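You operate a simulated robot arm through the tools that you are given. There is no shell and no other tool. Be economical: measure what you need, move in short steps, check, and stop when the job is done.

Carry out the task below with a simulated robot arm. There is one attempt and no reset: what you move stays moved.

TASK
Take the finished preform out of the hand press and close the press up.
Fine: it goes on the white tray; ejector lever back up again, die slide pushed in. Where these are worked on the way, their far stop is far enough and under half their travel is too little: die slide, ejector lever.
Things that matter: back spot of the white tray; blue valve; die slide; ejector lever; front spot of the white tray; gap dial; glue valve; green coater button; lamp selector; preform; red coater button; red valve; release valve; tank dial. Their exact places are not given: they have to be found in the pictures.

The check looks at the end state, three seconds after you hand in, the way a careful person would. Anything else that was tipped, shoved, dropped, spilled or broken makes it a failure.

THE ROBOT
A 6-joint arm with a two-finger parallel gripper on a trunk, on a base that drives. Base frame: it is fixed to the floor where the robot stands at the start and does not move with it; the origin is under the middle of the robot, x ahead of it, y to its left, z up. Readings come in m, rad, newtons and seconds.
With the tool pointing down near the work surface it reaches from about 0.58 to 0.94 m from the robot's upright axis, wherever it stands. Its first joint turns from -2.601 to 2.601 rad. Places, roughly: back spot of the white tray [0.9, 0.4, 0.9]; blue valve [0.1, 1.9, 0.6]; die slide [1.1, 0.1, 0.9]; ejector lever [1.1, 0, 1]; front spot of the white tray [0.8, 0.3, 0.9]; gap dial [0.7, 1.2, 1.3]; glue valve [0.7, 1, 1.1]; green coater button [0.4, 1.1, 0.8]; lamp selector [0.6, 0.6, 0.8]; red coater button [0.4, 1.1, 0.8]; red valve [0.1, 1.8, 0.4]; release valve [0.7, 0.1, 0.8]; tank dial [0.1, 1.9, 0.8]. Payload 3.43 kg.
The tool frame sits at the grasp point between the pads (the TCP): z along the fingers, y along the line on which they close. The tips reach 0.034 m beyond it. Largest opening 0.128 m; finger width 0.024, thickness 0.012; the body of the gripper, 0.048 by 0.13 m, starts 0.096 m behind the TCP.
Orientation is that of the tool frame in the base frame, as a unit quaternion [x, y, z, w]. With the fingers straight down and closing along the base's y, the tool's x points along the base's -x, its y along +y and its z along -z.

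THE INTERFACE
- The arm moves only by the tool nudge_tool. Its arguments are lists of equal length, an entry for each row: "offset": the shift along the base's x, y, z in units of 500 mm (1.0 is 500 mm), a list of three; "angular": the turn, a rotation vector about the base's x, y, z in units of 60 degrees (1.0 is 60 degrees), a list of three; "claw": the opening in per cent of the stroke, from 0 (shut) to 100 (fully open). In form: {"offset": [[dx, dy, dz], ...], "angular": [[ax, ay, az], ...], "claw": [claw, ...]}. A call has 1 to 10 rows; each row is the pose to reach, as a shift and turn from the pose commanded when the call began. A call with a number of a shift or a turn outside -1 to 1 is refused whole. Rows are played at 5 a second. More than 0.05 m and 0.15 rad between two rows, or a gripper value outside its range, and nothing of the call is played. A pose out of reach is approached as far as the arm can. The call stops where the force on the tool passes 80 N (or 10 N more than at its start, if that is more) or the arm is blocked; 0.2 s more then pass. Each finger travels about 0.108 m/s and halts on what it meets, pressing with about 34 N; the grip force reading is that of the motor and also rises with nothing between the fingers. The clock runs only during rows and for 0.2 s after the last one: add rows that repeat a pose to give the fingers time. It gives the time, the measured TCP pose, the force on the tool (base axes), the opening and the grip force at its end, in the units of the frame above (readings bear some noise), with the torque about the TCP (base axes, N m) and any sound that the robot's microphone picked up.
- Cameras (640 x 400 px; columns grow to the right, rows downward): "scene" is now at [0.032, 0.1918, 1.6288]; the picture's right is [-0.08, -1.00, 0.00], its down [-0.70, 0.06, -0.71] and it looks along [0.71, -0.06, -0.71] (base axes); focal length 270 px, centre (320, 200). "wrist" rides on the gripper at [0.076, -0.011, -0.16] in the tool frame; the picture's right is [0.15, 0.99, 0.00], its down [-0.88, 0.13, -0.46] and it looks along [-0.45, 0.07, 0.89] (tool axes); focal length 234 px, centre (320, 200).
- camera(camera): a new picture of that camera. The clock stands still meanwhile.
- lift_body(by): slides the trunk up (or, below 0, down) by that many m; the arm and the scene camera ride with it, the base frame stays. It gives what a move gives, with no picture.
- steer(legs): drives the robot by 1 to 6 legs, each [ahead, turn to the left] in m and rad, along the robot's own axes; the way and the turn of a leg run together, so that a leg with both is an arc; at most 1.5 m and 3.142 rad a leg. The arm and the cameras ride along, it lands a little off, and it stops where it bumps. It gives what a move gives.
- head_to(pan, tilt): turns the head with the scene camera to pan (to the left, within 2.705 rad either way) and tilt (down, from -0.506 to 1.204), counted from straight ahead of the robot. It gives what a move gives.
- point_at(camera, pixels): there is no depth. For up to 12 entries [column, row, z] of the newest picture of that camera ("zoom" is the newest enlarged one), the place [x, y] in the base frame at which the ray of that pixel passes the height z, good to about 0.002 m. The clock stands still meanwhile.
- inspect(camera, box): a new picture of the part [left, top, right, bottom] of that camera's present view, enlarged. The clock stands still meanwhile.
- job_done(): hands the job in; it is judged then, once.

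Work in short steps. Measure before you move; look again where a grasp or a placing could have gone wrong, and mend it. You have 80 turns and 60 pictures in all, those below and enlarged ones among them. Open the gripper and draw the arm clear of the work before you hand the job in, unless the task says otherwise; then end with one line.

The tools are called after ">>>" as a command line: name --argument value ..., lists and objects as JSON in quotes. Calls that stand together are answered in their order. nudge_tool: Moves the arm, as the interface text tells. Its arguments: {"type":"object","properties":{"offset":{"type":"array"},"angular":{"type":"array"},"claw":{"type":"array"}},"required":["offset","angular","claw"]} The other tools are called the same way: lift_body (by) slides the trunk up or down; steer (legs) drives the base; head_to (pan, tilt) turns the head that bears the scene camera; camera (camera) takes a picture; point_at (camera, pixels) gives the place at which the rays of pixels pass given heights; inspect (camera, box) takes an enlarged picture of a part of a camera's view; job_done () hands the job in.

At the start:

```text
t: 0.0
tcp_pos: [0.6793, -0.0167, 1.0003]
tool_rot: [0.003, 1.0, 0.001, 0.0]
contact_force: [0.0, -0.4, 1.6]
moment: [0.02, 0.0, -0.01]
opening: 0.1281
grasp_force: 0.1
trunk travel left (down, up): [-0.65, 0.06]
robot x, y, heading: [-0.0022, 0.0289, 0.002]
head pan, tilt: [-0.08, 0.784]
```

scene: 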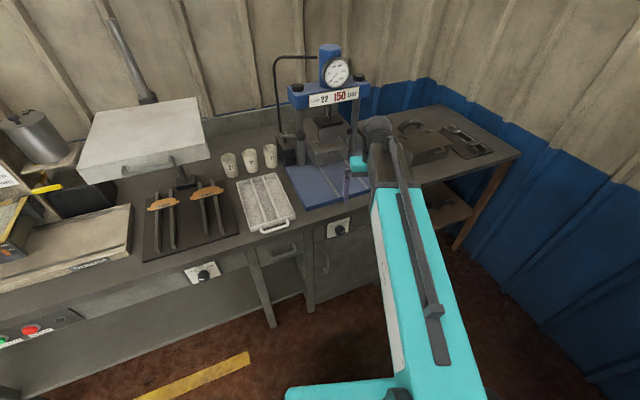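
wrist: 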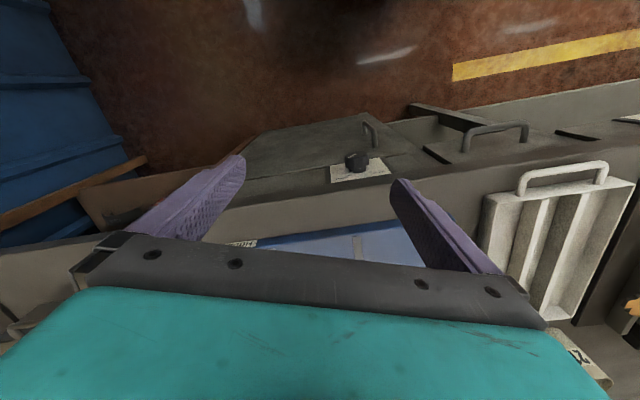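

The press stands around pixel (330,120), partly hidden by the arm. I'll enlarge that part first.

>>> inspect --camera "scene" --box '[250, 40, 410, 240]'

>>> inspect --camera "scene" --box '[270, 80, 390, 180]'

```text
2.00 times, centred on (330, 140) of scene
```

zoom: 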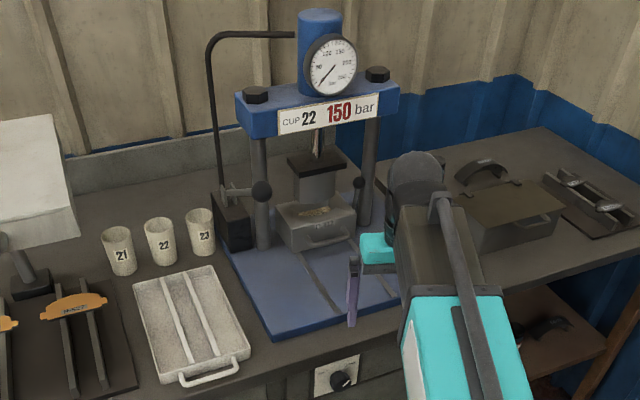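

```text
4.00 times, centred on (330, 130) of scene
```

zoom: 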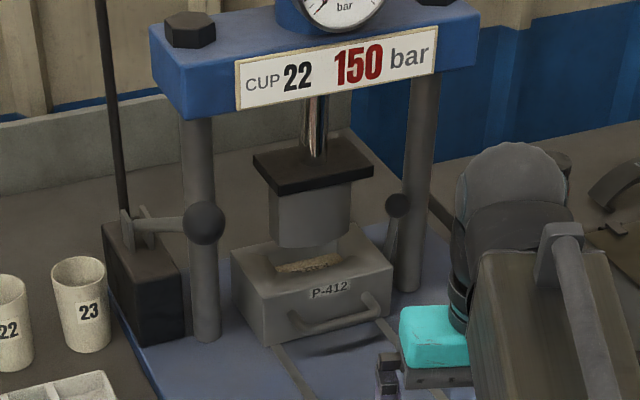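

The die block (handle on front, preform visible within) and the ejector lever (ball right of block) are partly behind the arm. I move the arm right and up to clear the view.

>>> nudge_tool --offset '[[0, -0.08, 0.04], [0, -0.16, 0.08], [0, -0.24, 0.12], [0, -0.32, 0.16], [0, -0.4, 0.2], [0, -0.48, 0.24], [0, -0.56, 0.24], [0, -0.64, 0.24]]' --angular '[[0, 0, 0], [0, 0, 0], [0, 0, 0], [0, 0, 0], [0, 0, 0], [0, 0, 0], [0, 0, 0], [0, 0, 0]]' --claw '[100, 100, 100, 100, 100, 100, 100, 100]'

>>> inspect --camera "scene" --box '[230, 40, 390, 240]'

>>> inspect --camera "scene" --box '[270, 100, 390, 200]'

```text
t: 1.8
tcp_pos: [0.6789, -0.3351, 1.121]
tool_rot: [0.002, 1.0, 0.0, 0.0]
contact_force: [0.2, -0.3, -0.3]
moment: [0.01, 0.0, -0.01]
opening: 0.128
grasp_force: 0.1
trunk travel left (down, up): [-0.65, 0.06]
robot x, y, heading: [-0.0005, 0.0292, -0.004]
head pan, tilt: [-0.08, 0.784]
```

```text
2.00 times, centred on (310, 140) of scene
```

zoom: 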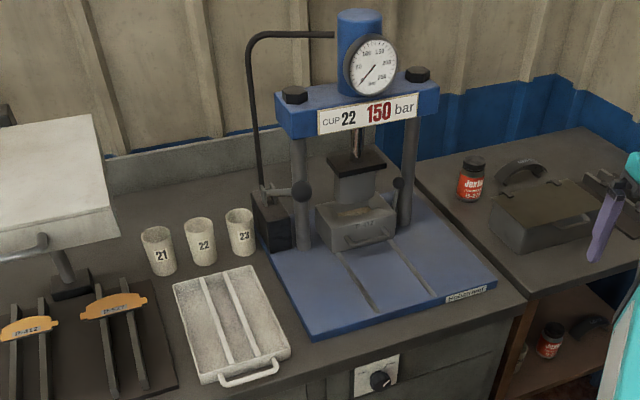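

```text
4.00 times, centred on (330, 150) of scene
```

zoom: 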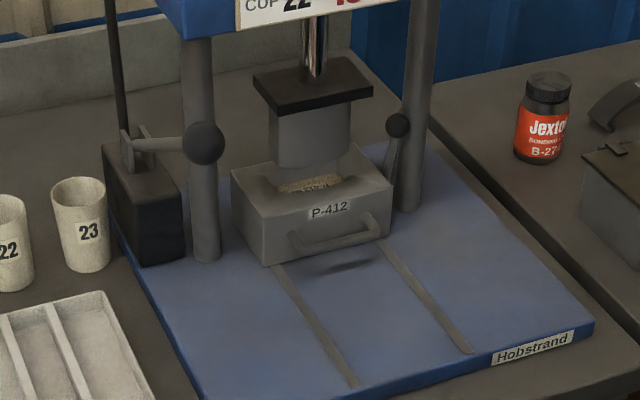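

Now measure: rail ends, block, handle, lever ball and lever foot at candidate heights.

>>> point_at --camera "zoom" --pixels '[[352, 385, 0.88], [468, 352, 0.88], [267, 265, 0.88], [390, 240, 0.88], [340, 240, 0.93], [292, 238, 0.93], [385, 220, 0.93], [397, 125, 1.0], [397, 125, 1.05], [388, 200, 0.9], [310, 185, 0.95], [600, 325, 0.87]]'

>>> lift_body --by -0.3

>>> camera --camera "scene"

>>> inspect --camera "scene" --box '[270, 40, 390, 140]'

```text
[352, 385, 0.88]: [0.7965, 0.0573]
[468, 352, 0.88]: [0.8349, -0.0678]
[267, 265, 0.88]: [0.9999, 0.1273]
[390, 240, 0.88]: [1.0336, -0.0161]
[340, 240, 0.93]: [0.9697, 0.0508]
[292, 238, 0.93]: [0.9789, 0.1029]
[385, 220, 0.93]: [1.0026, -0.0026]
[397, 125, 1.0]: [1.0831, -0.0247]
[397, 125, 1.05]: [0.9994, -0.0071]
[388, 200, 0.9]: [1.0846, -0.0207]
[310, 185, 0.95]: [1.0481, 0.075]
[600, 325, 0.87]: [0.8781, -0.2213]
```

```text
t: 4.8
tcp_pos: [0.6789, -0.3325, 0.8216]
tool_rot: [0.002, 1.0, 0.0, 0.0]
contact_force: [0.2, -0.4, 0.1]
moment: [-0.01, -0.05, -0.02]
opening: 0.1278
grasp_force: 0.0
trunk travel left (down, up): [-0.35, 0.36]
robot x, y, heading: [-0.0031, 0.0269, 0.002]
head pan, tilt: [-0.08, 0.784]
```

```text
53 pictures are left
```

scene: 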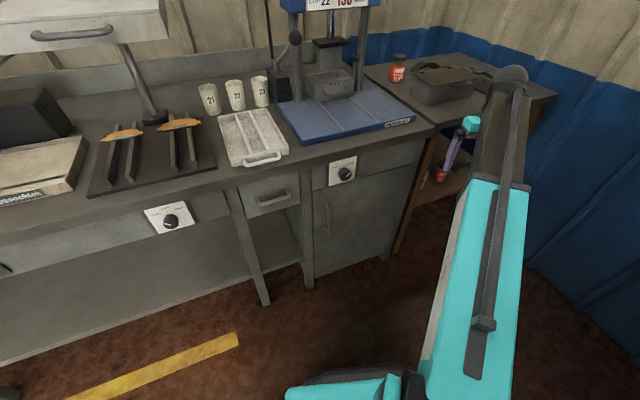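

```text
4.00 times, centred on (330, 90) of scene
```

zoom: 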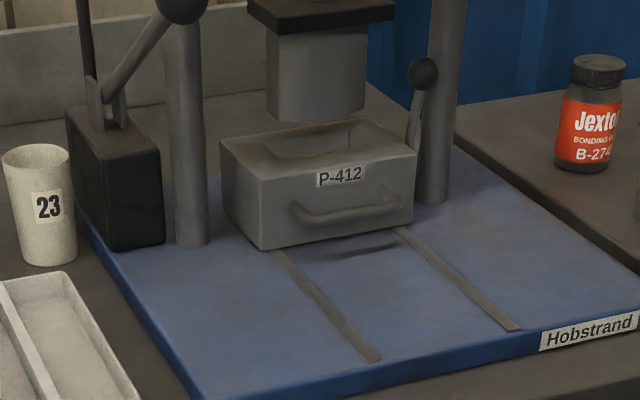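

Second view for triangulation.

>>> point_at --camera "zoom" --pixels '[[373, 360, 0.88], [373, 360, 0.86], [263, 250, 0.88], [412, 223, 0.88], [258, 180, 0.97], [416, 153, 0.97], [345, 217, 0.92], [423, 74, 1.0], [423, 74, 1.05], [370, 120, 0.97], [220, 142, 0.97], [412, 145, 0.95]]'

```text
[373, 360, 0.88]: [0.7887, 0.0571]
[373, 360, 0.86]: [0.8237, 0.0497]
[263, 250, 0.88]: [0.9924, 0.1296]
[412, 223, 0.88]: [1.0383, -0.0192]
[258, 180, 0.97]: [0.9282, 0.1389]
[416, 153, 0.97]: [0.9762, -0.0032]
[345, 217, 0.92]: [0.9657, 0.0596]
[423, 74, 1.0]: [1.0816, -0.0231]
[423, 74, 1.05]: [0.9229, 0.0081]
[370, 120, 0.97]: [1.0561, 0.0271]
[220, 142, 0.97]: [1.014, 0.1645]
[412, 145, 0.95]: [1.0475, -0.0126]
```

Triangulation: plate z≈0.87, block top ≈0.94, front face centre ≈(1.033,0.05), the press is yawed ≈0.30 rad, handle bar ≈(1.0,0.04,0.90), lever ball ≈(1.083,-0.024,1.0). I raise the trunk again and drive a little closer.

>>> lift_body --by 0.3

>>> steer --legs '[[0.13, 0]]'

>>> head_to --pan 0.05 --tilt 0.85

>>> camera --camera "scene"

```text
t: 7.8
tcp_pos: [0.6793, -0.3345, 1.1203]
tool_rot: [0.003, 1.0, 0.0, 0.001]
contact_force: [0.3, -0.6, 0.7]
moment: [0.01, -0.01, -0.02]
opening: 0.1279
grasp_force: 0.0
trunk travel left (down, up): [-0.65, 0.06]
robot x, y, heading: [-0.0013, 0.0288, -0.0]
head pan, tilt: [-0.08, 0.784]
```

```text
t: 9.2
tcp_pos: [0.8135, -0.335, 1.1194]
tool_rot: [0.002, 1.0, 0.0, 0.0]
contact_force: [0.8, -0.6, -0.2]
moment: [0.01, 0.02, 0.01]
opening: 0.128
grasp_force: 0.1
trunk travel left (down, up): [-0.65, 0.06]
robot x, y, heading: [0.131, 0.0295, 0.001]
head pan, tilt: [-0.08, 0.784]
```

```text
t: 9.9
tcp_pos: [0.812, -0.333, 1.1203]
tool_rot: [0.004, 1.0, 0.0, 0.0]
contact_force: [-0.4, -0.1, 1.1]
moment: [0.03, 0.02, -0.02]
opening: 0.1277
grasp_force: 0.1
trunk travel left (down, up): [-0.65, 0.06]
robot x, y, heading: [0.1306, 0.0298, -0.005]
head pan, tilt: [0.051, 0.85]
```

```text
51 pictures are left
```

scene: 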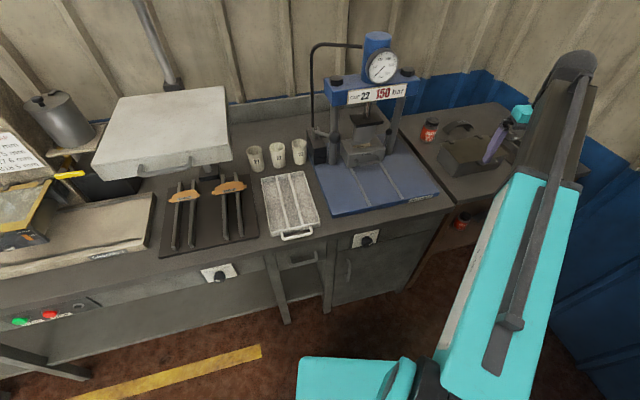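

>>> inspect --camera "scene" --box '[310, 90, 430, 190]'

>>> inspect --camera "scene" --box '[335, 115, 405, 175]'

```text
4.00 times, centred on (370, 140) of scene
```

zoom: 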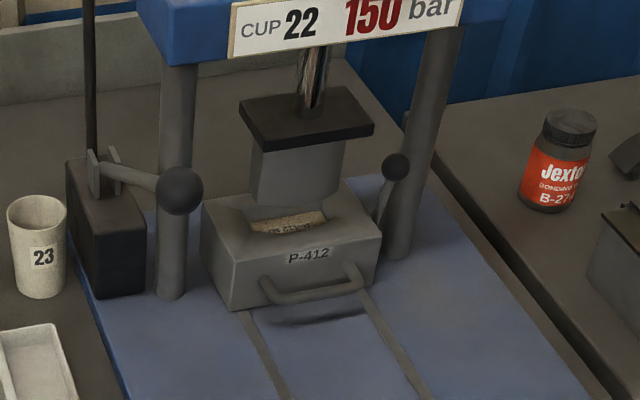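

```text
6.67 times, centred on (370, 145) of scene
```

zoom: 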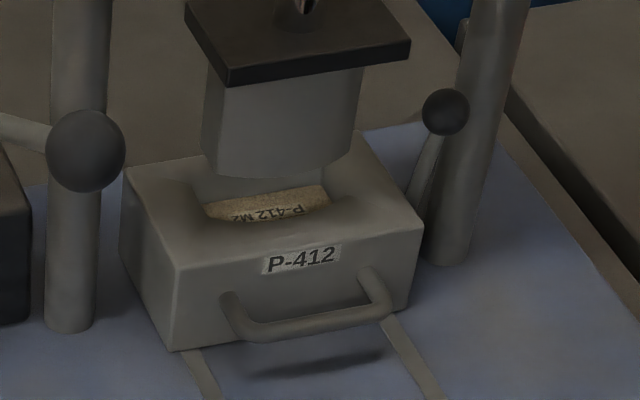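

Handle bar runs from zoom (245,332) to (388,310). Measure it at z 0.89–0.91.

>>> point_at --camera "zoom" --pixels '[[248, 330, 0.9], [385, 308, 0.9], [318, 322, 0.9], [318, 322, 0.91], [232, 298, 0.9], [372, 275, 0.9], [175, 350, 0.87], [410, 305, 0.87], [180, 265, 0.94], [424, 222, 0.94], [445, 112, 1.0], [127, 168, 0.94]]'

```text
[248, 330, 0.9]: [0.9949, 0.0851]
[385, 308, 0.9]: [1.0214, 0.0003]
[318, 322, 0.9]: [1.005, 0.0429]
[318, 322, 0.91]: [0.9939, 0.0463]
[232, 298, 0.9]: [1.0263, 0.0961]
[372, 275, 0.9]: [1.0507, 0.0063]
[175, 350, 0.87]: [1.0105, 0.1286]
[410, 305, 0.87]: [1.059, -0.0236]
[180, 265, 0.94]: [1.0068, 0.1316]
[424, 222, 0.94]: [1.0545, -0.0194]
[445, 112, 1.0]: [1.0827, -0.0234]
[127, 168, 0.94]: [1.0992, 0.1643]
```

Handle bar centre ≈(1.000,0.044,0.905), face normal yaw ≈0.31. I'll approach with the tool pitched 50° down along the slide direction, closing in the vertical plane; first stage half the turn while moving to a staging point.

>>> nudge_tool --offset '[[0.0128, 0.068, -0.0124], [0.0256, 0.136, -0.0248], [0.0384, 0.204, -0.0372], [0.0512, 0.272, -0.0496], [0.064, 0.34, -0.062], [0.0768, 0.408, -0.0744], [0.0896, 0.476, -0.0868], [0.1024, 0.544, -0.0992], [0.1152, 0.612, -0.1116], [0.128, 0.68, -0.124]]' --angular '[[0.0287, -0.0209, -0.0576], [0.0575, -0.0419, -0.1151], [0.0862, -0.0628, -0.1727], [0.1149, -0.0838, -0.2302], [0.1437, -0.1047, -0.2878], [0.1724, -0.1256, -0.3453], [0.2011, -0.1466, -0.4029], [0.2298, -0.1675, -0.4604], [0.2586, -0.1885, -0.518], [0.2873, -0.2094, -0.5755]]' --claw '[90, 80, 70, 60, 50, 40, 30, 22, 22, 22]'

>>> nudge_tool --offset '[[0, 0, 0], [0, 0, 0], [0, 0, 0], [0, 0, 0], [0, 0, 0], [0, 0, 0]]' --angular '[[0.0575, -0.0419, -0.1151], [0.1149, -0.0838, -0.2302], [0.1724, -0.1256, -0.3453], [0.2298, -0.1675, -0.4604], [0.2873, -0.2094, -0.5755], [0.2873, -0.2094, -0.5755]]' --claw '[22, 22, 22, 22, 22, 22]'

>>> camera --camera "wrist"

>>> camera --camera "scene"

```text
t: 12.1
tcp_pos: [0.8776, 0.0059, 1.0586]
tool_rot: [0.299, 0.937, 0.148, 0.107]
contact_force: [0.1, 0.2, -0.3]
moment: [0.0, 0.01, 0.02]
opening: 0.0282
grasp_force: 0.0
trunk travel left (down, up): [-0.65, 0.06]
robot x, y, heading: [0.1323, 0.0294, 0.007]
head pan, tilt: [0.051, 0.85]
```

```text
t: 13.5
tcp_pos: [0.8791, 0.0068, 1.0581]
tool_rot: [0.556, 0.757, 0.277, 0.202]
contact_force: [-0.5, 0.1, 0.1]
moment: [0.01, -0.05, -0.04]
opening: 0.0283
grasp_force: 0.0
trunk travel left (down, up): [-0.65, 0.06]
robot x, y, heading: [0.1283, 0.0295, 0.004]
head pan, tilt: [0.051, 0.85]
```

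```text
48 pictures are left
```

wrist: 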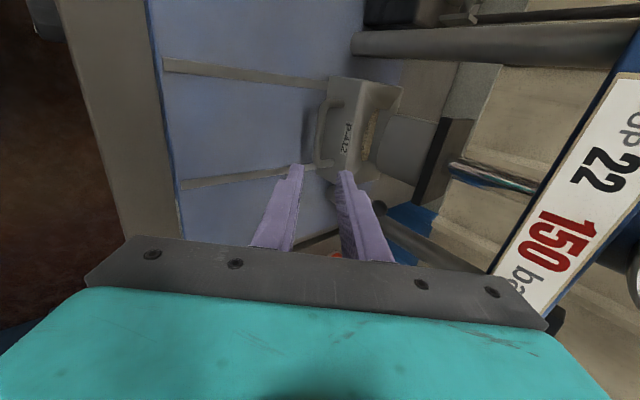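

```text
47 pictures are left
```

scene: 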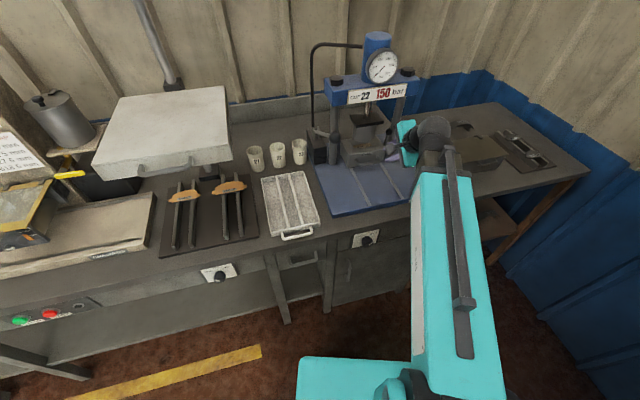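

Pose is as planned and the handle lies ahead of the fingers. Advance to ~75 mm short of the bar and look.

>>> nudge_tool --offset '[[0.0375, 0.0115, -0.0478], [0.075, 0.023, -0.0955], [0.1125, 0.0345, -0.1433], [0.15, 0.046, -0.191]]' --angular '[[0, 0, 0], [0, 0, 0], [0, 0, 0], [0, 0, 0]]' --claw '[22, 22, 22, 22]'

>>> inspect --camera "wrist" --box '[220, 80, 460, 260]'

```text
t: 14.5
tcp_pos: [0.9506, 0.0271, 0.9616]
tool_rot: [0.555, 0.758, 0.278, 0.201]
contact_force: [-0.4, -0.6, 0.6]
moment: [-0.03, 0.05, -0.04]
opening: 0.0282
grasp_force: 0.0
trunk travel left (down, up): [-0.65, 0.06]
robot x, y, heading: [0.13, 0.0319, -0.002]
head pan, tilt: [0.051, 0.85]
```

```text
2.22 times, centred on (340, 170) of wrist
```

zoom: 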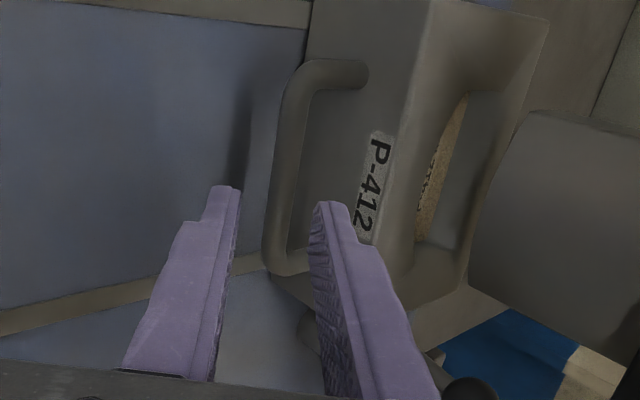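

The bar (zoom (285,180)) lies between the fingertips' lines. Check bar position from this view.

>>> point_at --camera "zoom" --pixels '[[283, 170, 0.905], [283, 170, 0.915], [283, 170, 0.895], [300, 75, 0.905], [280, 260, 0.905], [272, 170, 0.905], [299, 170, 0.905]]'

```text
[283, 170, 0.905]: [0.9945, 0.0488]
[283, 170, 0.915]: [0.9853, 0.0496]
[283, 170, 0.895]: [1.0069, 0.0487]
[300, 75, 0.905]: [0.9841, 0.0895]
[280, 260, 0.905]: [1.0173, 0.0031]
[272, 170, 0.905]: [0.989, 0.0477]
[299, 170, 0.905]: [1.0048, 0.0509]
```

Agreement within 3 mm. Advance onto the bar and close.

>>> nudge_tool --offset '[[0.033, 0.0105, -0.041], [0.066, 0.021, -0.082], [0.066, 0.021, -0.082]]' --angular '[[0, 0, 0], [0, 0, 0], [0, 0, 0]]' --claw '[22, 22, 22]'

>>> inspect --camera "wrist" --box '[220, 80, 460, 260]'

```text
t: 15.3
tcp_pos: [0.9851, 0.0397, 0.9222]
tool_rot: [0.556, 0.757, 0.277, 0.201]
contact_force: [-0.2, -0.2, 1.3]
moment: [0.0, 0.0, 0.01]
opening: 0.0282
grasp_force: 0.0
trunk travel left (down, up): [-0.65, 0.06]
robot x, y, heading: [0.13, 0.0295, 0.001]
head pan, tilt: [0.051, 0.85]
```

```text
2.22 times, centred on (340, 170) of wrist
```

zoom: 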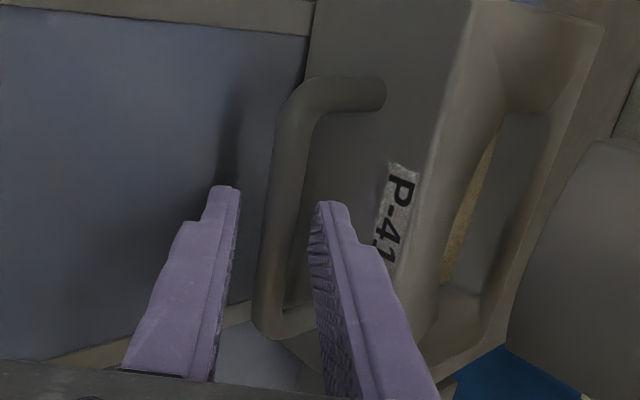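

The bar is between the tips, no contact. Close.

>>> nudge_tool --offset '[[0, 0, 0], [0, 0, 0], [0, 0, 0]]' --angular '[[0, 0, 0], [0, 0, 0], [0, 0, 0]]' --claw '[5, 0, 0]'

>>> inspect --camera "wrist" --box '[220, 80, 460, 260]'

```text
t: 16.1
tcp_pos: [0.985, 0.0383, 0.9223]
tool_rot: [0.556, 0.758, 0.277, 0.2]
contact_force: [3.0, 0.3, 1.0]
moment: [-0.43, -0.17, 0.52]
opening: 0.0116
grasp_force: 44.9
trunk travel left (down, up): [-0.65, 0.06]
robot x, y, heading: [0.1277, 0.0259, 0.0]
head pan, tilt: [0.051, 0.85]
```

```text
2.22 times, centred on (340, 170) of wrist
```

zoom: 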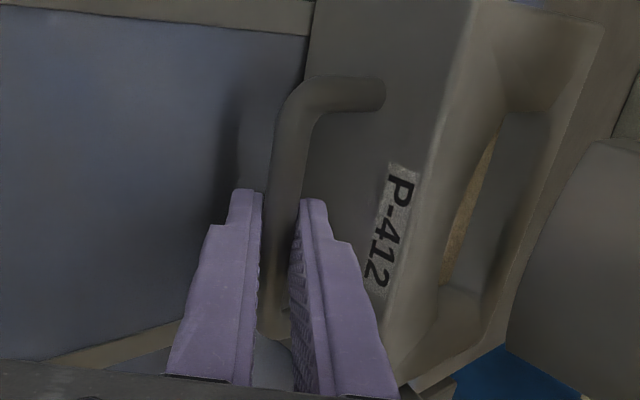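

Bar gripped (11.6 mm). Pull out 80 mm along (-0.952,-0.306).

>>> nudge_tool --offset '[[-0.0286, -0.0092, 0], [-0.0571, -0.0184, 0], [-0.0857, -0.0275, 0], [-0.1142, -0.0367, 0], [-0.1523, -0.049, 0]]' --angular '[[0, 0, 0], [0, 0, 0], [0, 0, 0], [0, 0, 0], [0, 0, 0]]' --claw '[0, 0, 0, 0, 0]'

>>> camera --camera "scene"

```text
t: 17.3
tcp_pos: [0.9051, 0.0139, 0.9223]
tool_rot: [0.556, 0.759, 0.275, 0.199]
contact_force: [-0.3, -19.5, -6.7]
moment: [-1.18, -0.22, -0.1]
opening: 0.0115
grasp_force: 45.0
trunk travel left (down, up): [-0.65, 0.06]
robot x, y, heading: [0.1263, 0.033, -0.002]
head pan, tilt: [0.051, 0.85]
```

```text
43 pictures are left
```

scene: 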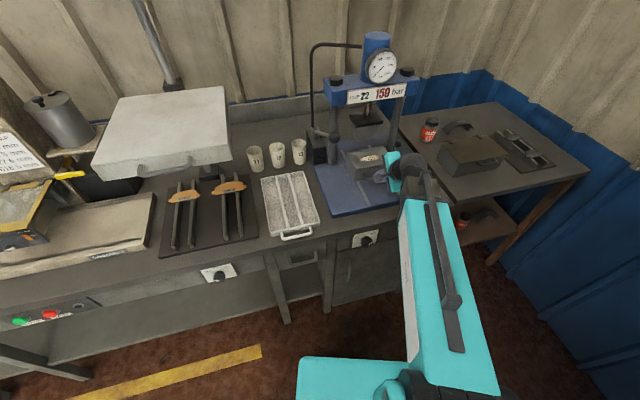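

Slide follows; a -19 N lateral force says the rail runs slightly more to -y. Continue with small -y correction.

>>> nudge_tool --offset '[[-0.0286, -0.014, 0], [-0.0571, -0.024, 0], [-0.0857, -0.034, 0], [-0.1142, -0.044, 0], [-0.1523, -0.058, 0]]' --angular '[[0, 0, 0], [0, 0, 0], [0, 0, 0], [0, 0, 0], [0, 0, 0]]' --claw '[0, 0, 0, 0, 0]'

>>> inspect --camera "scene" --box '[310, 110, 430, 210]'

```text
t: 18.5
tcp_pos: [0.838, -0.0089, 0.9217]
tool_rot: [0.555, 0.759, 0.277, 0.196]
contact_force: [-11.3, 24.2, -7.1]
moment: [-0.75, -0.11, 0.18]
opening: 0.012
grasp_force: 44.5
out of reach, approached as far as the arm can: row 5
trunk travel left (down, up): [-0.65, 0.06]
robot x, y, heading: [0.1282, 0.0333, 0.0]
head pan, tilt: [0.051, 0.85]
```

```text
4.00 times, centred on (370, 160) of scene
```

zoom: 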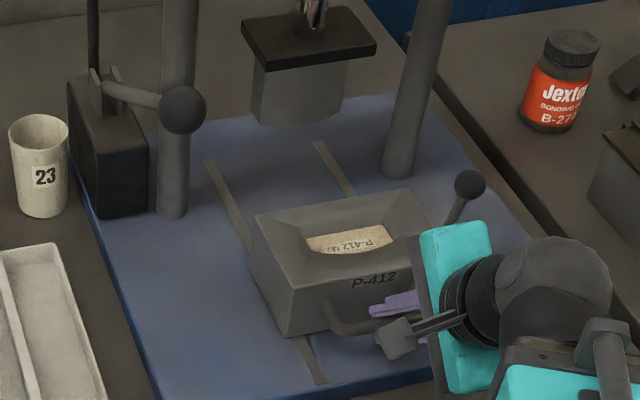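

The slide moved ~147 mm, then the arm's near reach limit stopped it. I release, retract, and back the base a bit so I can pull to the real stop.

>>> nudge_tool --offset '[[0, 0, 0], [0, 0, 0], [-0.0306, -0.0098, 0.0383], [-0.061, -0.0197, 0.0766], [-0.061, -0.0197, 0.15], [-0.061, -0.0197, 0.2]]' --angular '[[0, 0, 0], [0, 0, 0], [0, 0, 0], [0, 0, 0], [0, 0, 0], [0, 0, 0]]' --claw '[22, 22, 22, 22, 22, 22]'

>>> steer --legs '[[-0.1, 0]]'

>>> inspect --camera "scene" --box '[310, 90, 430, 190]'

```text
t: 19.9
tcp_pos: [0.8401, -0.0312, 1.0235]
tool_rot: [0.555, 0.758, 0.277, 0.2]
contact_force: [-1.1, -0.3, 1.0]
moment: [0.02, 0.0, 0.03]
opening: 0.0282
grasp_force: 0.1
out of reach, approached as far as the arm can: row 3, 4, 5, 6
trunk travel left (down, up): [-0.65, 0.06]
robot x, y, heading: [0.1276, 0.0283, 0.001]
head pan, tilt: [0.051, 0.85]
```

```text
t: 21.1
tcp_pos: [0.7363, -0.031, 1.0228]
tool_rot: [0.555, 0.758, 0.277, 0.2]
contact_force: [0.5, 0.4, -0.7]
moment: [0.03, -0.01, 0.0]
opening: 0.0282
grasp_force: 0.0
trunk travel left (down, up): [-0.65, 0.06]
robot x, y, heading: [0.024, 0.0329, -0.002]
head pan, tilt: [0.051, 0.85]
```

```text
4.00 times, centred on (370, 140) of scene
```

zoom: 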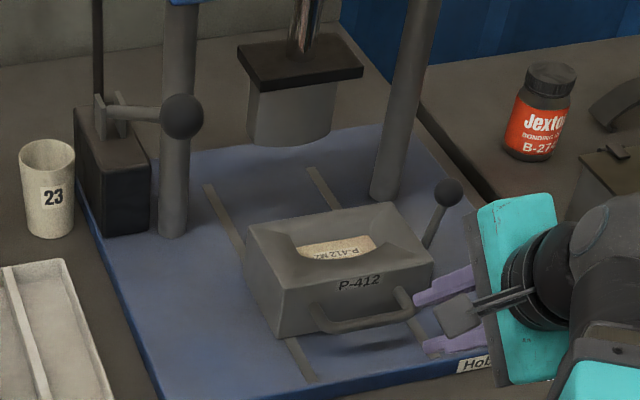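

Measure handle, ball, block corners and preform now.

>>> point_at --camera "zoom" --pixels '[[322, 322, 0.905], [412, 306, 0.905], [368, 322, 0.905], [281, 342, 0.87], [430, 308, 0.87], [282, 287, 0.94], [433, 265, 0.94], [248, 228, 0.94], [396, 202, 0.94], [448, 192, 1.0], [430, 245, 0.93], [338, 248, 0.92]]'

```text
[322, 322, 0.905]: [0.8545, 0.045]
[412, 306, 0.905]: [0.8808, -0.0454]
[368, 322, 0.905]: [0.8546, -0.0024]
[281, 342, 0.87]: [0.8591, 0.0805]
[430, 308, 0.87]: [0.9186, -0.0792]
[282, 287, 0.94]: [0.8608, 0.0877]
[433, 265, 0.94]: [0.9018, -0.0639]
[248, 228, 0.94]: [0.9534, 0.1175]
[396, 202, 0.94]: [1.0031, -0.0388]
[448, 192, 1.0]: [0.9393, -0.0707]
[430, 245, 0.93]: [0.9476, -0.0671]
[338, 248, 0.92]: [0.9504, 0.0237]
```

Displacement is 0.151 m along yaw 0.317; bar now ≈(0.856,-0.003,0.905). Regrip it and try to pull further.

>>> nudge_tool --offset '[[0.07, 0.013, -0.057], [0.142, 0.026, -0.114], [0.178, 0.037, -0.159], [0.212, 0.048, -0.202], [0.212, 0.048, -0.202], [0.212, 0.048, -0.202]]' --angular '[[0, 0, 0], [0, 0, 0], [0, 0, 0], [0, 0, 0], [0, 0, 0], [0, 0, 0]]' --claw '[22, 22, 22, 22, 0, 0]'

>>> inspect --camera "wrist" --box '[220, 80, 460, 260]'

```text
t: 22.5
tcp_pos: [0.8412, -0.0097, 0.9245]
tool_rot: [0.554, 0.759, 0.277, 0.2]
contact_force: [3.1, 0.3, 3.8]
moment: [-0.22, -0.18, 0.61]
opening: 0.0117
grasp_force: 45.5
trunk travel left (down, up): [-0.65, 0.06]
robot x, y, heading: [0.0262, 0.0276, 0.001]
head pan, tilt: [0.051, 0.85]
```

```text
2.22 times, centred on (340, 170) of wrist
```

zoom: 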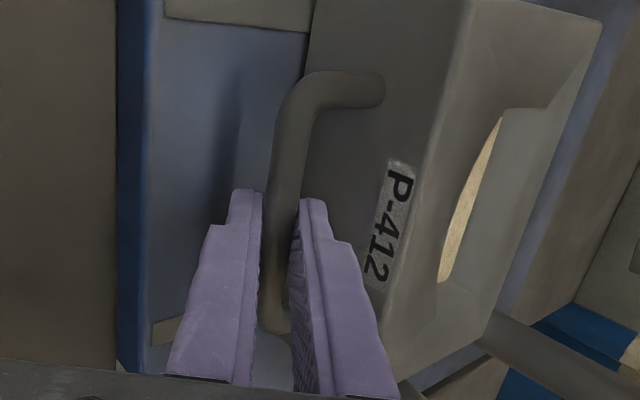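

Gripped again. Pull on gently, 40 mm in small steps, watching the force.

>>> nudge_tool --offset '[[-0.019, -0.0062, 0], [-0.038, -0.0124, 0], [-0.057, -0.0187, 0], [-0.076, -0.0249, 0]]' --angular '[[0, 0, 0], [0, 0, 0], [0, 0, 0], [0, 0, 0]]' --claw '[0, 0, 0, 0]'

>>> inspect --camera "scene" --box '[310, 90, 430, 190]'

```text
t: 23.5
tcp_pos: [0.8208, -0.0155, 0.9264]
tool_rot: [0.553, 0.754, 0.285, 0.21]
contact_force: [23.6, 8.5, -12.2]
moment: [0.05, -0.12, 1.13]
opening: 0.0119
grasp_force: 45.2
trunk travel left (down, up): [-0.65, 0.06]
robot x, y, heading: [0.0281, 0.0279, -0.0]
head pan, tilt: [0.051, 0.85]
stopped in row 4: the force on the tool passed its limit at 84 N (the readings are from after the stop); the commanded pose is now the measured one
```

```text
4.00 times, centred on (370, 140) of scene
```

zoom: 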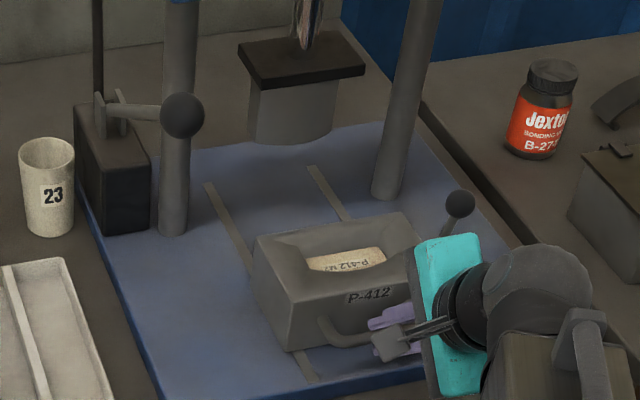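

Hit the stop (84 N): slide fully out. Release, back off along the tool and move up to the left so I can see the lever.

>>> nudge_tool --offset '[[0, 0, 0], [0, 0, 0], [-0.0306, -0.0098, 0.0383], [-0.061, -0.0197, 0.0766], [-0.061, -0.0197, 0.15], [-0.08, 0.03, 0.23], [-0.1, 0.1, 0.28], [-0.1, 0.19, 0.28], [-0.1, 0.28, 0.28], [-0.1, 0.36, 0.28]]' --angular '[[0, 0, 0], [0, 0, 0], [0, 0, 0], [0, 0, 0], [0, 0, 0], [0, 0, 0], [0, 0, 0], [0, 0, 0], [0, 0, 0], [0, 0, 0]]' --claw '[22, 22, 22, 22, 22, 22, 22, 22, 22, 22]'

>>> inspect --camera "scene" --box '[345, 115, 435, 185]'

```text
t: 25.7
tcp_pos: [0.7672, 0.1652, 1.0716]
tool_rot: [0.554, 0.753, 0.285, 0.21]
contact_force: [-0.1, -0.1, 0.4]
moment: [-0.03, 0.01, -0.03]
opening: 0.0281
grasp_force: 0.1
trunk travel left (down, up): [-0.65, 0.06]
robot x, y, heading: [0.0244, 0.0286, -0.004]
head pan, tilt: [0.051, 0.85]
```

```text
5.71 times, centred on (390, 150) of scene
```

zoom: 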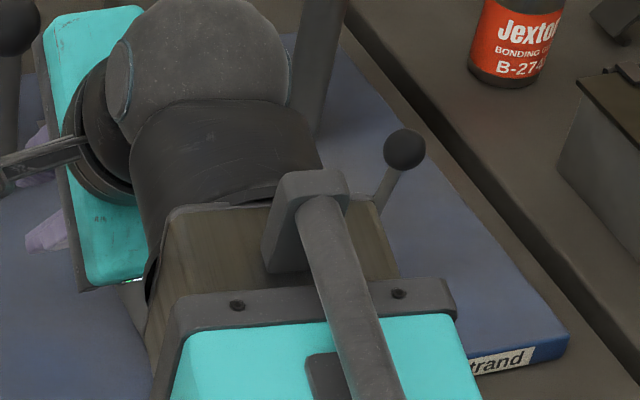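

The forearm hides it; move further left and up.

>>> nudge_tool --offset '[[0, 0.09, 0.03], [0, 0.18, 0.06], [0, 0.27, 0.09], [0, 0.36, 0.12], [0, 0.45, 0.15]]' --angular '[[0, 0, 0], [0, 0, 0], [0, 0, 0], [0, 0, 0], [0, 0, 0]]' --claw '[22, 22, 22, 22, 22]'

>>> inspect --camera "scene" --box '[345, 105, 435, 185]'

>>> camera --camera "wrist"

```text
t: 26.9
tcp_pos: [0.7667, 0.3908, 1.1454]
tool_rot: [0.554, 0.753, 0.286, 0.21]
contact_force: [-0.1, 0.3, -0.3]
moment: [-0.01, -0.02, 0.01]
opening: 0.0281
grasp_force: 0.1
trunk travel left (down, up): [-0.65, 0.06]
robot x, y, heading: [0.0261, 0.0289, 0.002]
head pan, tilt: [0.051, 0.85]
```

```text
5.00 times, centred on (390, 145) of scene
```

zoom: 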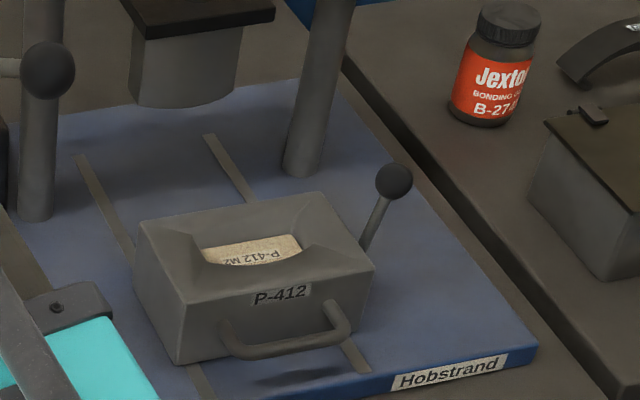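

```text
36 pictures are left
```

wrist: 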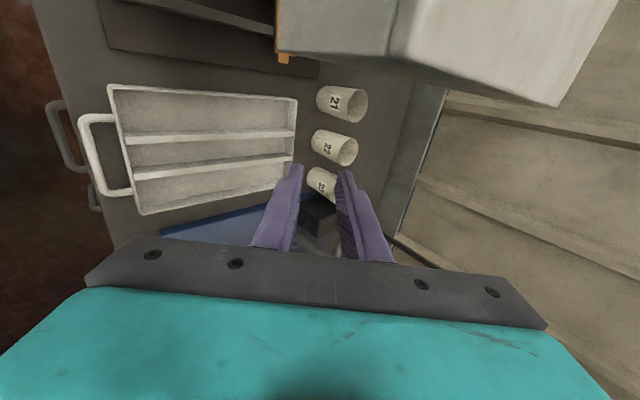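

Locate ball, lever foot, preform corners.

>>> point_at --camera "zoom" --pixels '[[394, 182, 1.0], [364, 248, 0.92], [364, 248, 0.94], [364, 248, 0.9], [375, 267, 0.94], [318, 192, 0.94], [138, 232, 0.94], [178, 303, 0.94], [203, 250, 0.92], [302, 238, 0.92], [215, 263, 0.92], [288, 256, 0.92]]'

>>> point_at --camera "wrist" --pixels '[[108, 88, 0.89], [296, 98, 0.89], [292, 185, 0.89], [145, 214, 0.89], [123, 133, 0.89], [295, 133, 0.89], [132, 175, 0.89], [293, 160, 0.89]]'

```text
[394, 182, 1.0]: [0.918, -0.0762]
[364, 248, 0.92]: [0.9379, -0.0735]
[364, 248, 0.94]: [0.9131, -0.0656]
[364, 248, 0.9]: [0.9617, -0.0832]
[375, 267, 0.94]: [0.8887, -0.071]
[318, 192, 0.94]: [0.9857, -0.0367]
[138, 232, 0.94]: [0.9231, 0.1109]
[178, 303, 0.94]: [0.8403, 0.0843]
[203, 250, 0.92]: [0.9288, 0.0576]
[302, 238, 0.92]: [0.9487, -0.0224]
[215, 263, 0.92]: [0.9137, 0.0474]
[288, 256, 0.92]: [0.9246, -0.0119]
```

```text
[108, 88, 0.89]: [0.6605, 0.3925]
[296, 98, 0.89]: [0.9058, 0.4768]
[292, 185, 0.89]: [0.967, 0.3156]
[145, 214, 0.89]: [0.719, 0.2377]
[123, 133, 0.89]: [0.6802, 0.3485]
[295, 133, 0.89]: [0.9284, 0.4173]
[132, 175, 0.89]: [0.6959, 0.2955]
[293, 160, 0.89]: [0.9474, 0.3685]
```

Lever hinges about the block's side axis (pivot ≈(0.94,-0.072,0.915), ball leaning slightly to the front at (0.918,-0.076,1.0)), so it swings toward me and down. I turn the tool straight down with its closing line across the slide, travelling above the ball.

>>> nudge_tool --offset '[[0.0252, -0.0778, -0.0075], [0.0503, -0.1557, -0.015], [0.0755, -0.2335, -0.0225], [0.1007, -0.3113, -0.03], [0.1258, -0.3892, -0.0375], [0.151, -0.467, -0.045]]' --angular '[[-0.0569, 0.0293, 0.1201], [-0.1138, 0.0585, 0.2402], [-0.1708, 0.0878, 0.3604], [-0.2277, 0.1171, 0.4805], [-0.2846, 0.1463, 0.6006], [-0.3415, 0.1756, 0.7207]]' --claw '[30, 40, 47, 47, 47, 47]'

>>> nudge_tool --offset '[[0.0252, -0.0778, -0.0075], [0.0503, -0.1557, -0.015], [0.0755, -0.2335, -0.0225], [0.1007, -0.3113, -0.03], [0.1258, -0.3892, -0.0375], [0.151, -0.467, -0.045], [0.151, -0.467, -0.045]]' --angular '[[-0.0569, 0.0293, 0.1201], [-0.1138, 0.0585, 0.2402], [-0.1708, 0.0878, 0.3604], [-0.2277, 0.1171, 0.4805], [-0.2846, 0.1463, 0.6006], [-0.3415, 0.1756, 0.7207], [-0.3415, 0.1756, 0.7207]]' --claw '[47, 47, 47, 47, 47, 47, 47]'

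>>> camera --camera "wrist"

```text
t: 28.3
tcp_pos: [0.8449, 0.1567, 1.121]
tool_rot: [0.217, 0.957, 0.156, 0.115]
contact_force: [7.2, 10.4, -0.1]
moment: [0.46, -0.39, -0.18]
opening: 0.0687
grasp_force: 5.6
trunk travel left (down, up): [-0.65, 0.06]
robot x, y, heading: [0.0234, 0.0297, 0.002]
head pan, tilt: [0.051, 0.85]
```

```text
t: 29.9
tcp_pos: [0.9178, -0.0778, 1.1007]
tool_rot: [-0.16, 0.987, -0.002, -0.001]
contact_force: [-0.1, -1.2, 0.6]
moment: [-0.02, 0.0, 0.02]
opening: 0.06
grasp_force: 0.0
trunk travel left (down, up): [-0.65, 0.06]
robot x, y, heading: [0.0242, 0.0286, 0.002]
head pan, tilt: [0.051, 0.85]
```

```text
35 pictures are left
```

wrist: 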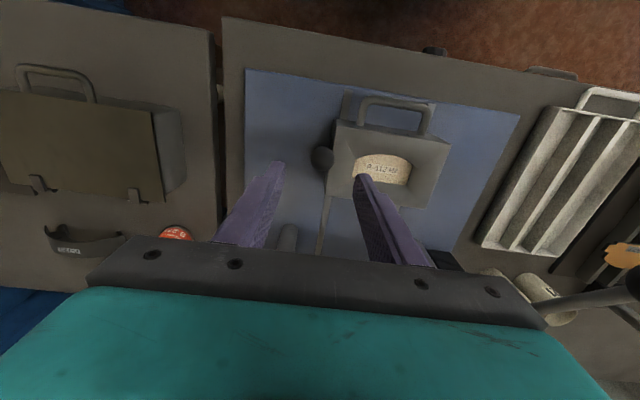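

During the first leg there was a brief touch (force 10 N, fingers pushed open), perhaps the pump lever or forearm. Check the scene.

>>> camera --camera "scene"

>>> inspect --camera "scene" --box '[230, 90, 390, 190]'

```text
34 pictures are left
```

scene: 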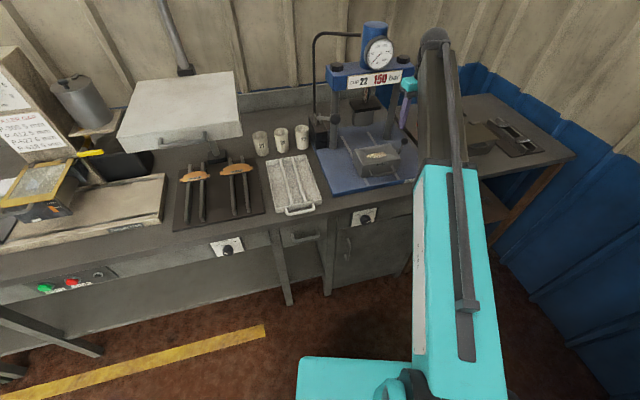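

```text
4.00 times, centred on (310, 140) of scene
```

zoom: 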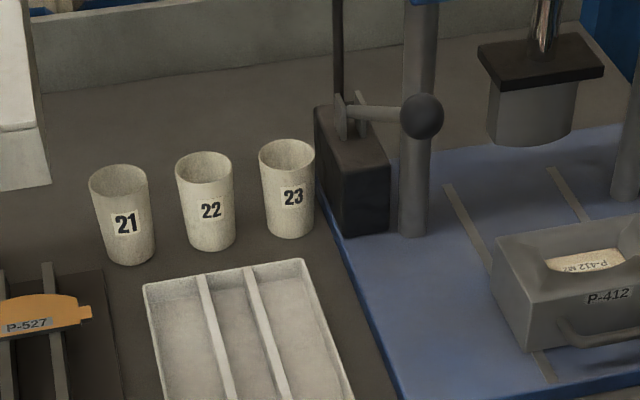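

The pump ball and cups are where they were. Now locate the lever ball from the wrist view (322,158).

>>> point_at --camera "wrist" --pixels '[[322, 158, 1.0], [322, 158, 0.99], [310, 158, 1.0], [334, 158, 1.0], [345, 121, 0.94], [333, 196, 0.94], [380, 170, 0.92], [352, 165, 0.92], [410, 172, 0.92], [640, 285, 1.1], [640, 285, 1.05]]'

>>> point_at --camera "zoom" --pixels '[[422, 115, 1.0], [422, 115, 1.05], [422, 115, 1.1]]'

```text
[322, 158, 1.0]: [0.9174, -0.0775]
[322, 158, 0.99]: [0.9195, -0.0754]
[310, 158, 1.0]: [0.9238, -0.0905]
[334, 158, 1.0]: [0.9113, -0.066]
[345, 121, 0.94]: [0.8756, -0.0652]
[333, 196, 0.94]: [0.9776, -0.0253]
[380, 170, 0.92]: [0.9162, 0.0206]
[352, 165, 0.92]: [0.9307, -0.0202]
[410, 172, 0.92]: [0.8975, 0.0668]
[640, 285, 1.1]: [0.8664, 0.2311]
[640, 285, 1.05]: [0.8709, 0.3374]
```

```text
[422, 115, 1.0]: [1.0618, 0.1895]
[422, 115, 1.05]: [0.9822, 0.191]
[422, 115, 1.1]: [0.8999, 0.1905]
```

Ball confirmed at (0.918,-0.077,1.0). Descend over it and close.

>>> nudge_tool --offset '[[0, 0.001, -0.06], [0, 0.001, -0.12], [0, 0.001, -0.174], [0, 0.001, -0.174], [0, 0.001, -0.174], [0, 0.001, -0.174]]' --angular '[[0, 0, 0], [0, 0, 0], [0, 0, 0], [0, 0, 0], [0, 0, 0], [0, 0, 0]]' --claw '[47, 47, 47, 10, 10, 10]'

>>> inspect --camera "wrist" --box '[200, 60, 440, 240]'

```text
t: 31.3
tcp_pos: [0.9161, -0.0759, 1.0112]
tool_rot: [-0.16, 0.987, 0.0, -0.001]
contact_force: [-9.5, 17.4, -6.2]
moment: [0.26, 0.11, 0.1]
opening: 0.0268
grasp_force: 45.4
trunk travel left (down, up): [-0.65, 0.06]
robot x, y, heading: [0.0238, 0.0276, -0.001]
head pan, tilt: [0.051, 0.85]
```

```text
2.22 times, centred on (320, 150) of wrist
```

zoom: 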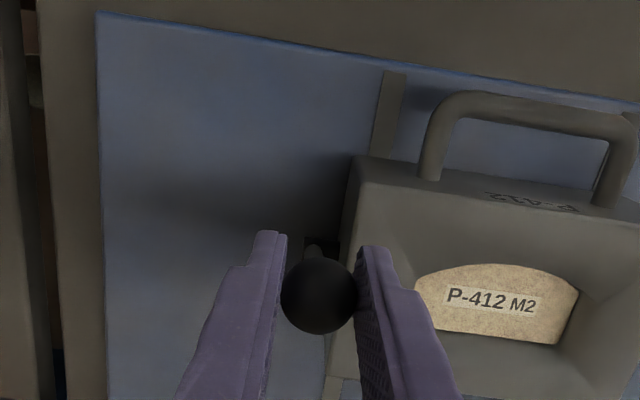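

Ball gripped (26.8 mm). Swing it to the front and down along the estimated arc, first to ~45°.

>>> nudge_tool --offset '[[-0.0154, -0.004, -0.005], [-0.0289, -0.0075, -0.0108], [-0.0415, -0.012, -0.018], [-0.0541, -0.0157, -0.0262], [-0.0764, -0.023, -0.046]]' --angular '[[0, 0, 0], [0, 0, 0], [0, 0, 0], [0, 0, 0], [0, 0, 0]]' --claw '[10, 10, 10, 10, 10]'

>>> inspect --camera "wrist" --box '[200, 60, 440, 240]'

```text
t: 32.5
tcp_pos: [0.8791, -0.0893, 0.991]
tool_rot: [-0.158, 0.987, 0.0, 0.001]
contact_force: [-6.2, 20.1, 18.5]
moment: [0.6, -1.09, 0.09]
opening: 0.027
grasp_force: 45.4
trunk travel left (down, up): [-0.65, 0.06]
robot x, y, heading: [0.026, 0.033, 0.002]
head pan, tilt: [0.051, 0.85]
```

```text
2.22 times, centred on (320, 150) of wrist
```

zoom: 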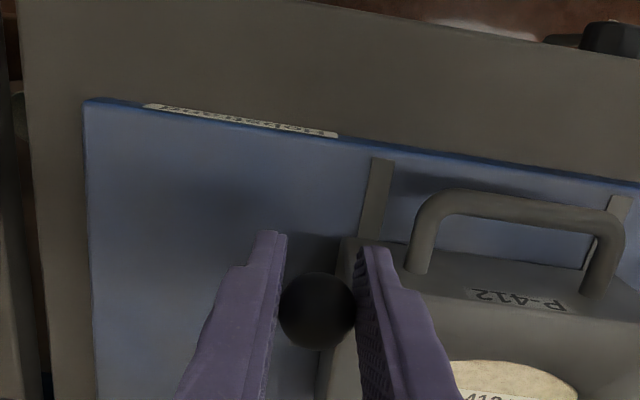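

Lever follows. Continue to ~75°.

>>> nudge_tool --offset '[[-0.01, -0.003, -0.0115], [-0.0188, -0.0055, -0.0234], [-0.0265, -0.008, -0.0365], [-0.0333, -0.0105, -0.05], [-0.0385, -0.012, -0.0645], [-0.0433, -0.0137, -0.0788]]' --angular '[[0, 0, 0], [0, 0, 0], [0, 0, 0], [0, 0, 0], [0, 0, 0], [0, 0, 0]]' --claw '[10, 10, 10, 10, 10, 10]'

>>> inspect --camera "wrist" --box '[200, 60, 440, 240]'

```text
t: 33.9
tcp_pos: [0.857, -0.0949, 0.9507]
tool_rot: [-0.159, 0.987, 0.0, 0.003]
contact_force: [-11.4, 20.0, 17.5]
moment: [0.33, -1.25, 0.11]
opening: 0.0275
grasp_force: 44.7
trunk travel left (down, up): [-0.65, 0.06]
robot x, y, heading: [0.0294, 0.0263, 0.001]
head pan, tilt: [0.051, 0.85]
```

```text
2.22 times, centred on (320, 150) of wrist
```

zoom: 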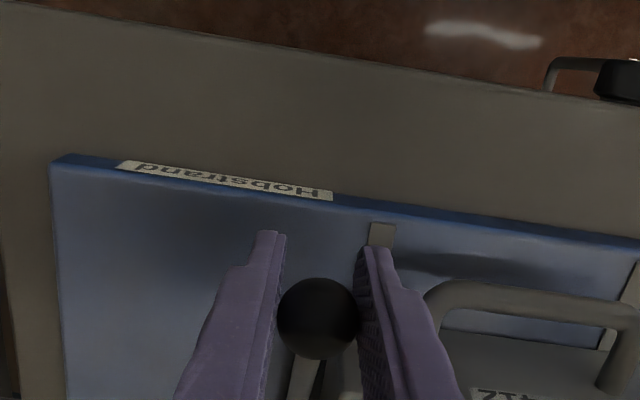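

Ball now at z≈0.94. Go further down in 5 mm steps until the stop.

>>> nudge_tool --offset '[[-0.002, -0.0007, -0.01], [-0.0035, -0.001, -0.02], [-0.0045, -0.0013, -0.03], [-0.005, -0.0015, -0.04], [-0.005, -0.0015, -0.05]]' --angular '[[0, 0, 0], [0, 0, 0], [0, 0, 0], [0, 0, 0], [0, 0, 0]]' --claw '[10, 10, 10, 10, 10]'

>>> inspect --camera "scene" --box '[345, 105, 435, 185]'

```text
t: 35.1
tcp_pos: [0.8545, -0.0965, 0.9268]
tool_rot: [-0.159, 0.987, 0.0, 0.002]
contact_force: [-8.7, 20.7, 13.9]
moment: [0.23, -1.31, 0.13]
opening: 0.0271
grasp_force: 44.7
trunk travel left (down, up): [-0.65, 0.06]
robot x, y, heading: [0.024, 0.0292, 0.001]
head pan, tilt: [0.051, 0.85]
```

```text
5.00 times, centred on (390, 145) of scene
```

zoom: 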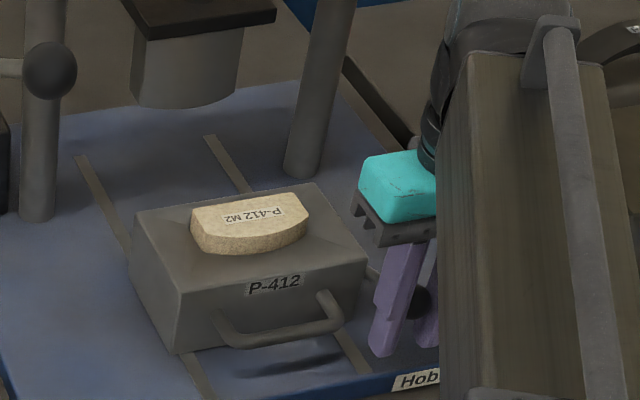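

The preform has been raised above the die top. One more small push to find the lever's stop.

>>> nudge_tool --offset '[[0.001, 0, -0.01], [0.003, 0.0008, -0.02], [0.005, 0.0015, -0.03]]' --angular '[[0, 0, 0], [0, 0, 0], [0, 0, 0]]' --claw '[10, 10, 10]'

```text
t: 35.9
tcp_pos: [0.8564, -0.0952, 0.9121]
tool_rot: [-0.158, 0.987, -0.001, 0.001]
contact_force: [-7.5, 15.3, 11.8]
moment: [0.28, -1.34, 0.05]
opening: 0.027
grasp_force: 44.7
trunk travel left (down, up): [-0.65, 0.06]
robot x, y, heading: [0.026, 0.0267, -0.001]
head pan, tilt: [0.051, 0.85]
```

Over 90° travel; tip is near the plate, so that is enough. Open just a little (handle leg is close) and rise straight up.

>>> nudge_tool --offset '[[0, 0, 0], [0, 0, 0], [0, 0, 0.08], [0, 0, 0.16], [0, 0, 0.24], [0, 0, 0.32], [0, 0, 0.4]]' --angular '[[0, 0, 0], [0, 0, 0], [0, 0, 0], [0, 0, 0], [0, 0, 0], [0, 0, 0], [0, 0, 0]]' --claw '[29, 29, 29, 29, 29, 29, 29]'

>>> camera --camera "wrist"

>>> inspect --camera "scene" --box '[345, 105, 435, 185]'

```text
t: 37.5
tcp_pos: [0.8584, -0.0976, 1.1111]
tool_rot: [-0.158, 0.987, -0.001, -0.001]
contact_force: [-0.1, -0.3, 0.8]
moment: [-0.01, 0.02, 0.04]
opening: 0.037
grasp_force: 0.2
trunk travel left (down, up): [-0.65, 0.06]
robot x, y, heading: [0.0266, 0.029, -0.001]
head pan, tilt: [0.051, 0.85]
```

```text
28 pictures are left
```

wrist: 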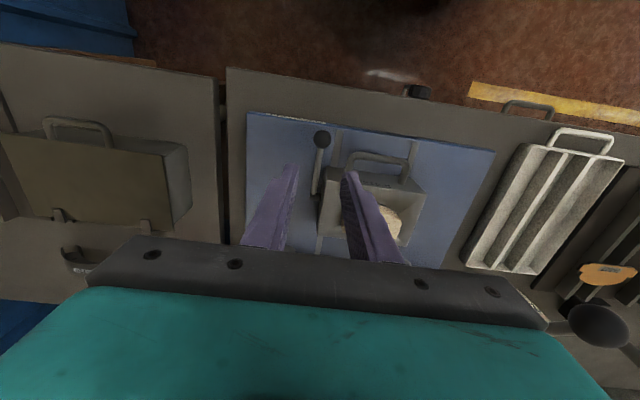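

```text
5.00 times, centred on (390, 145) of scene
```

zoom: 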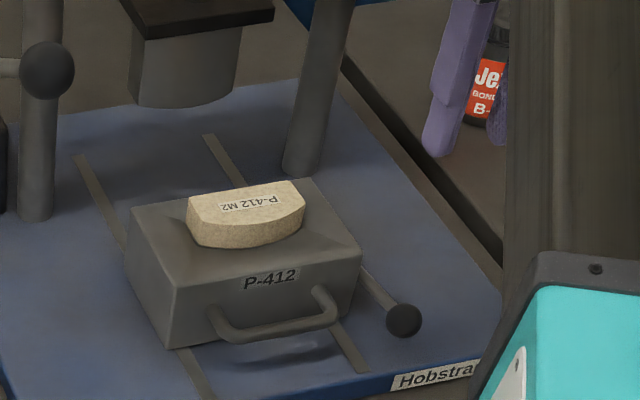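

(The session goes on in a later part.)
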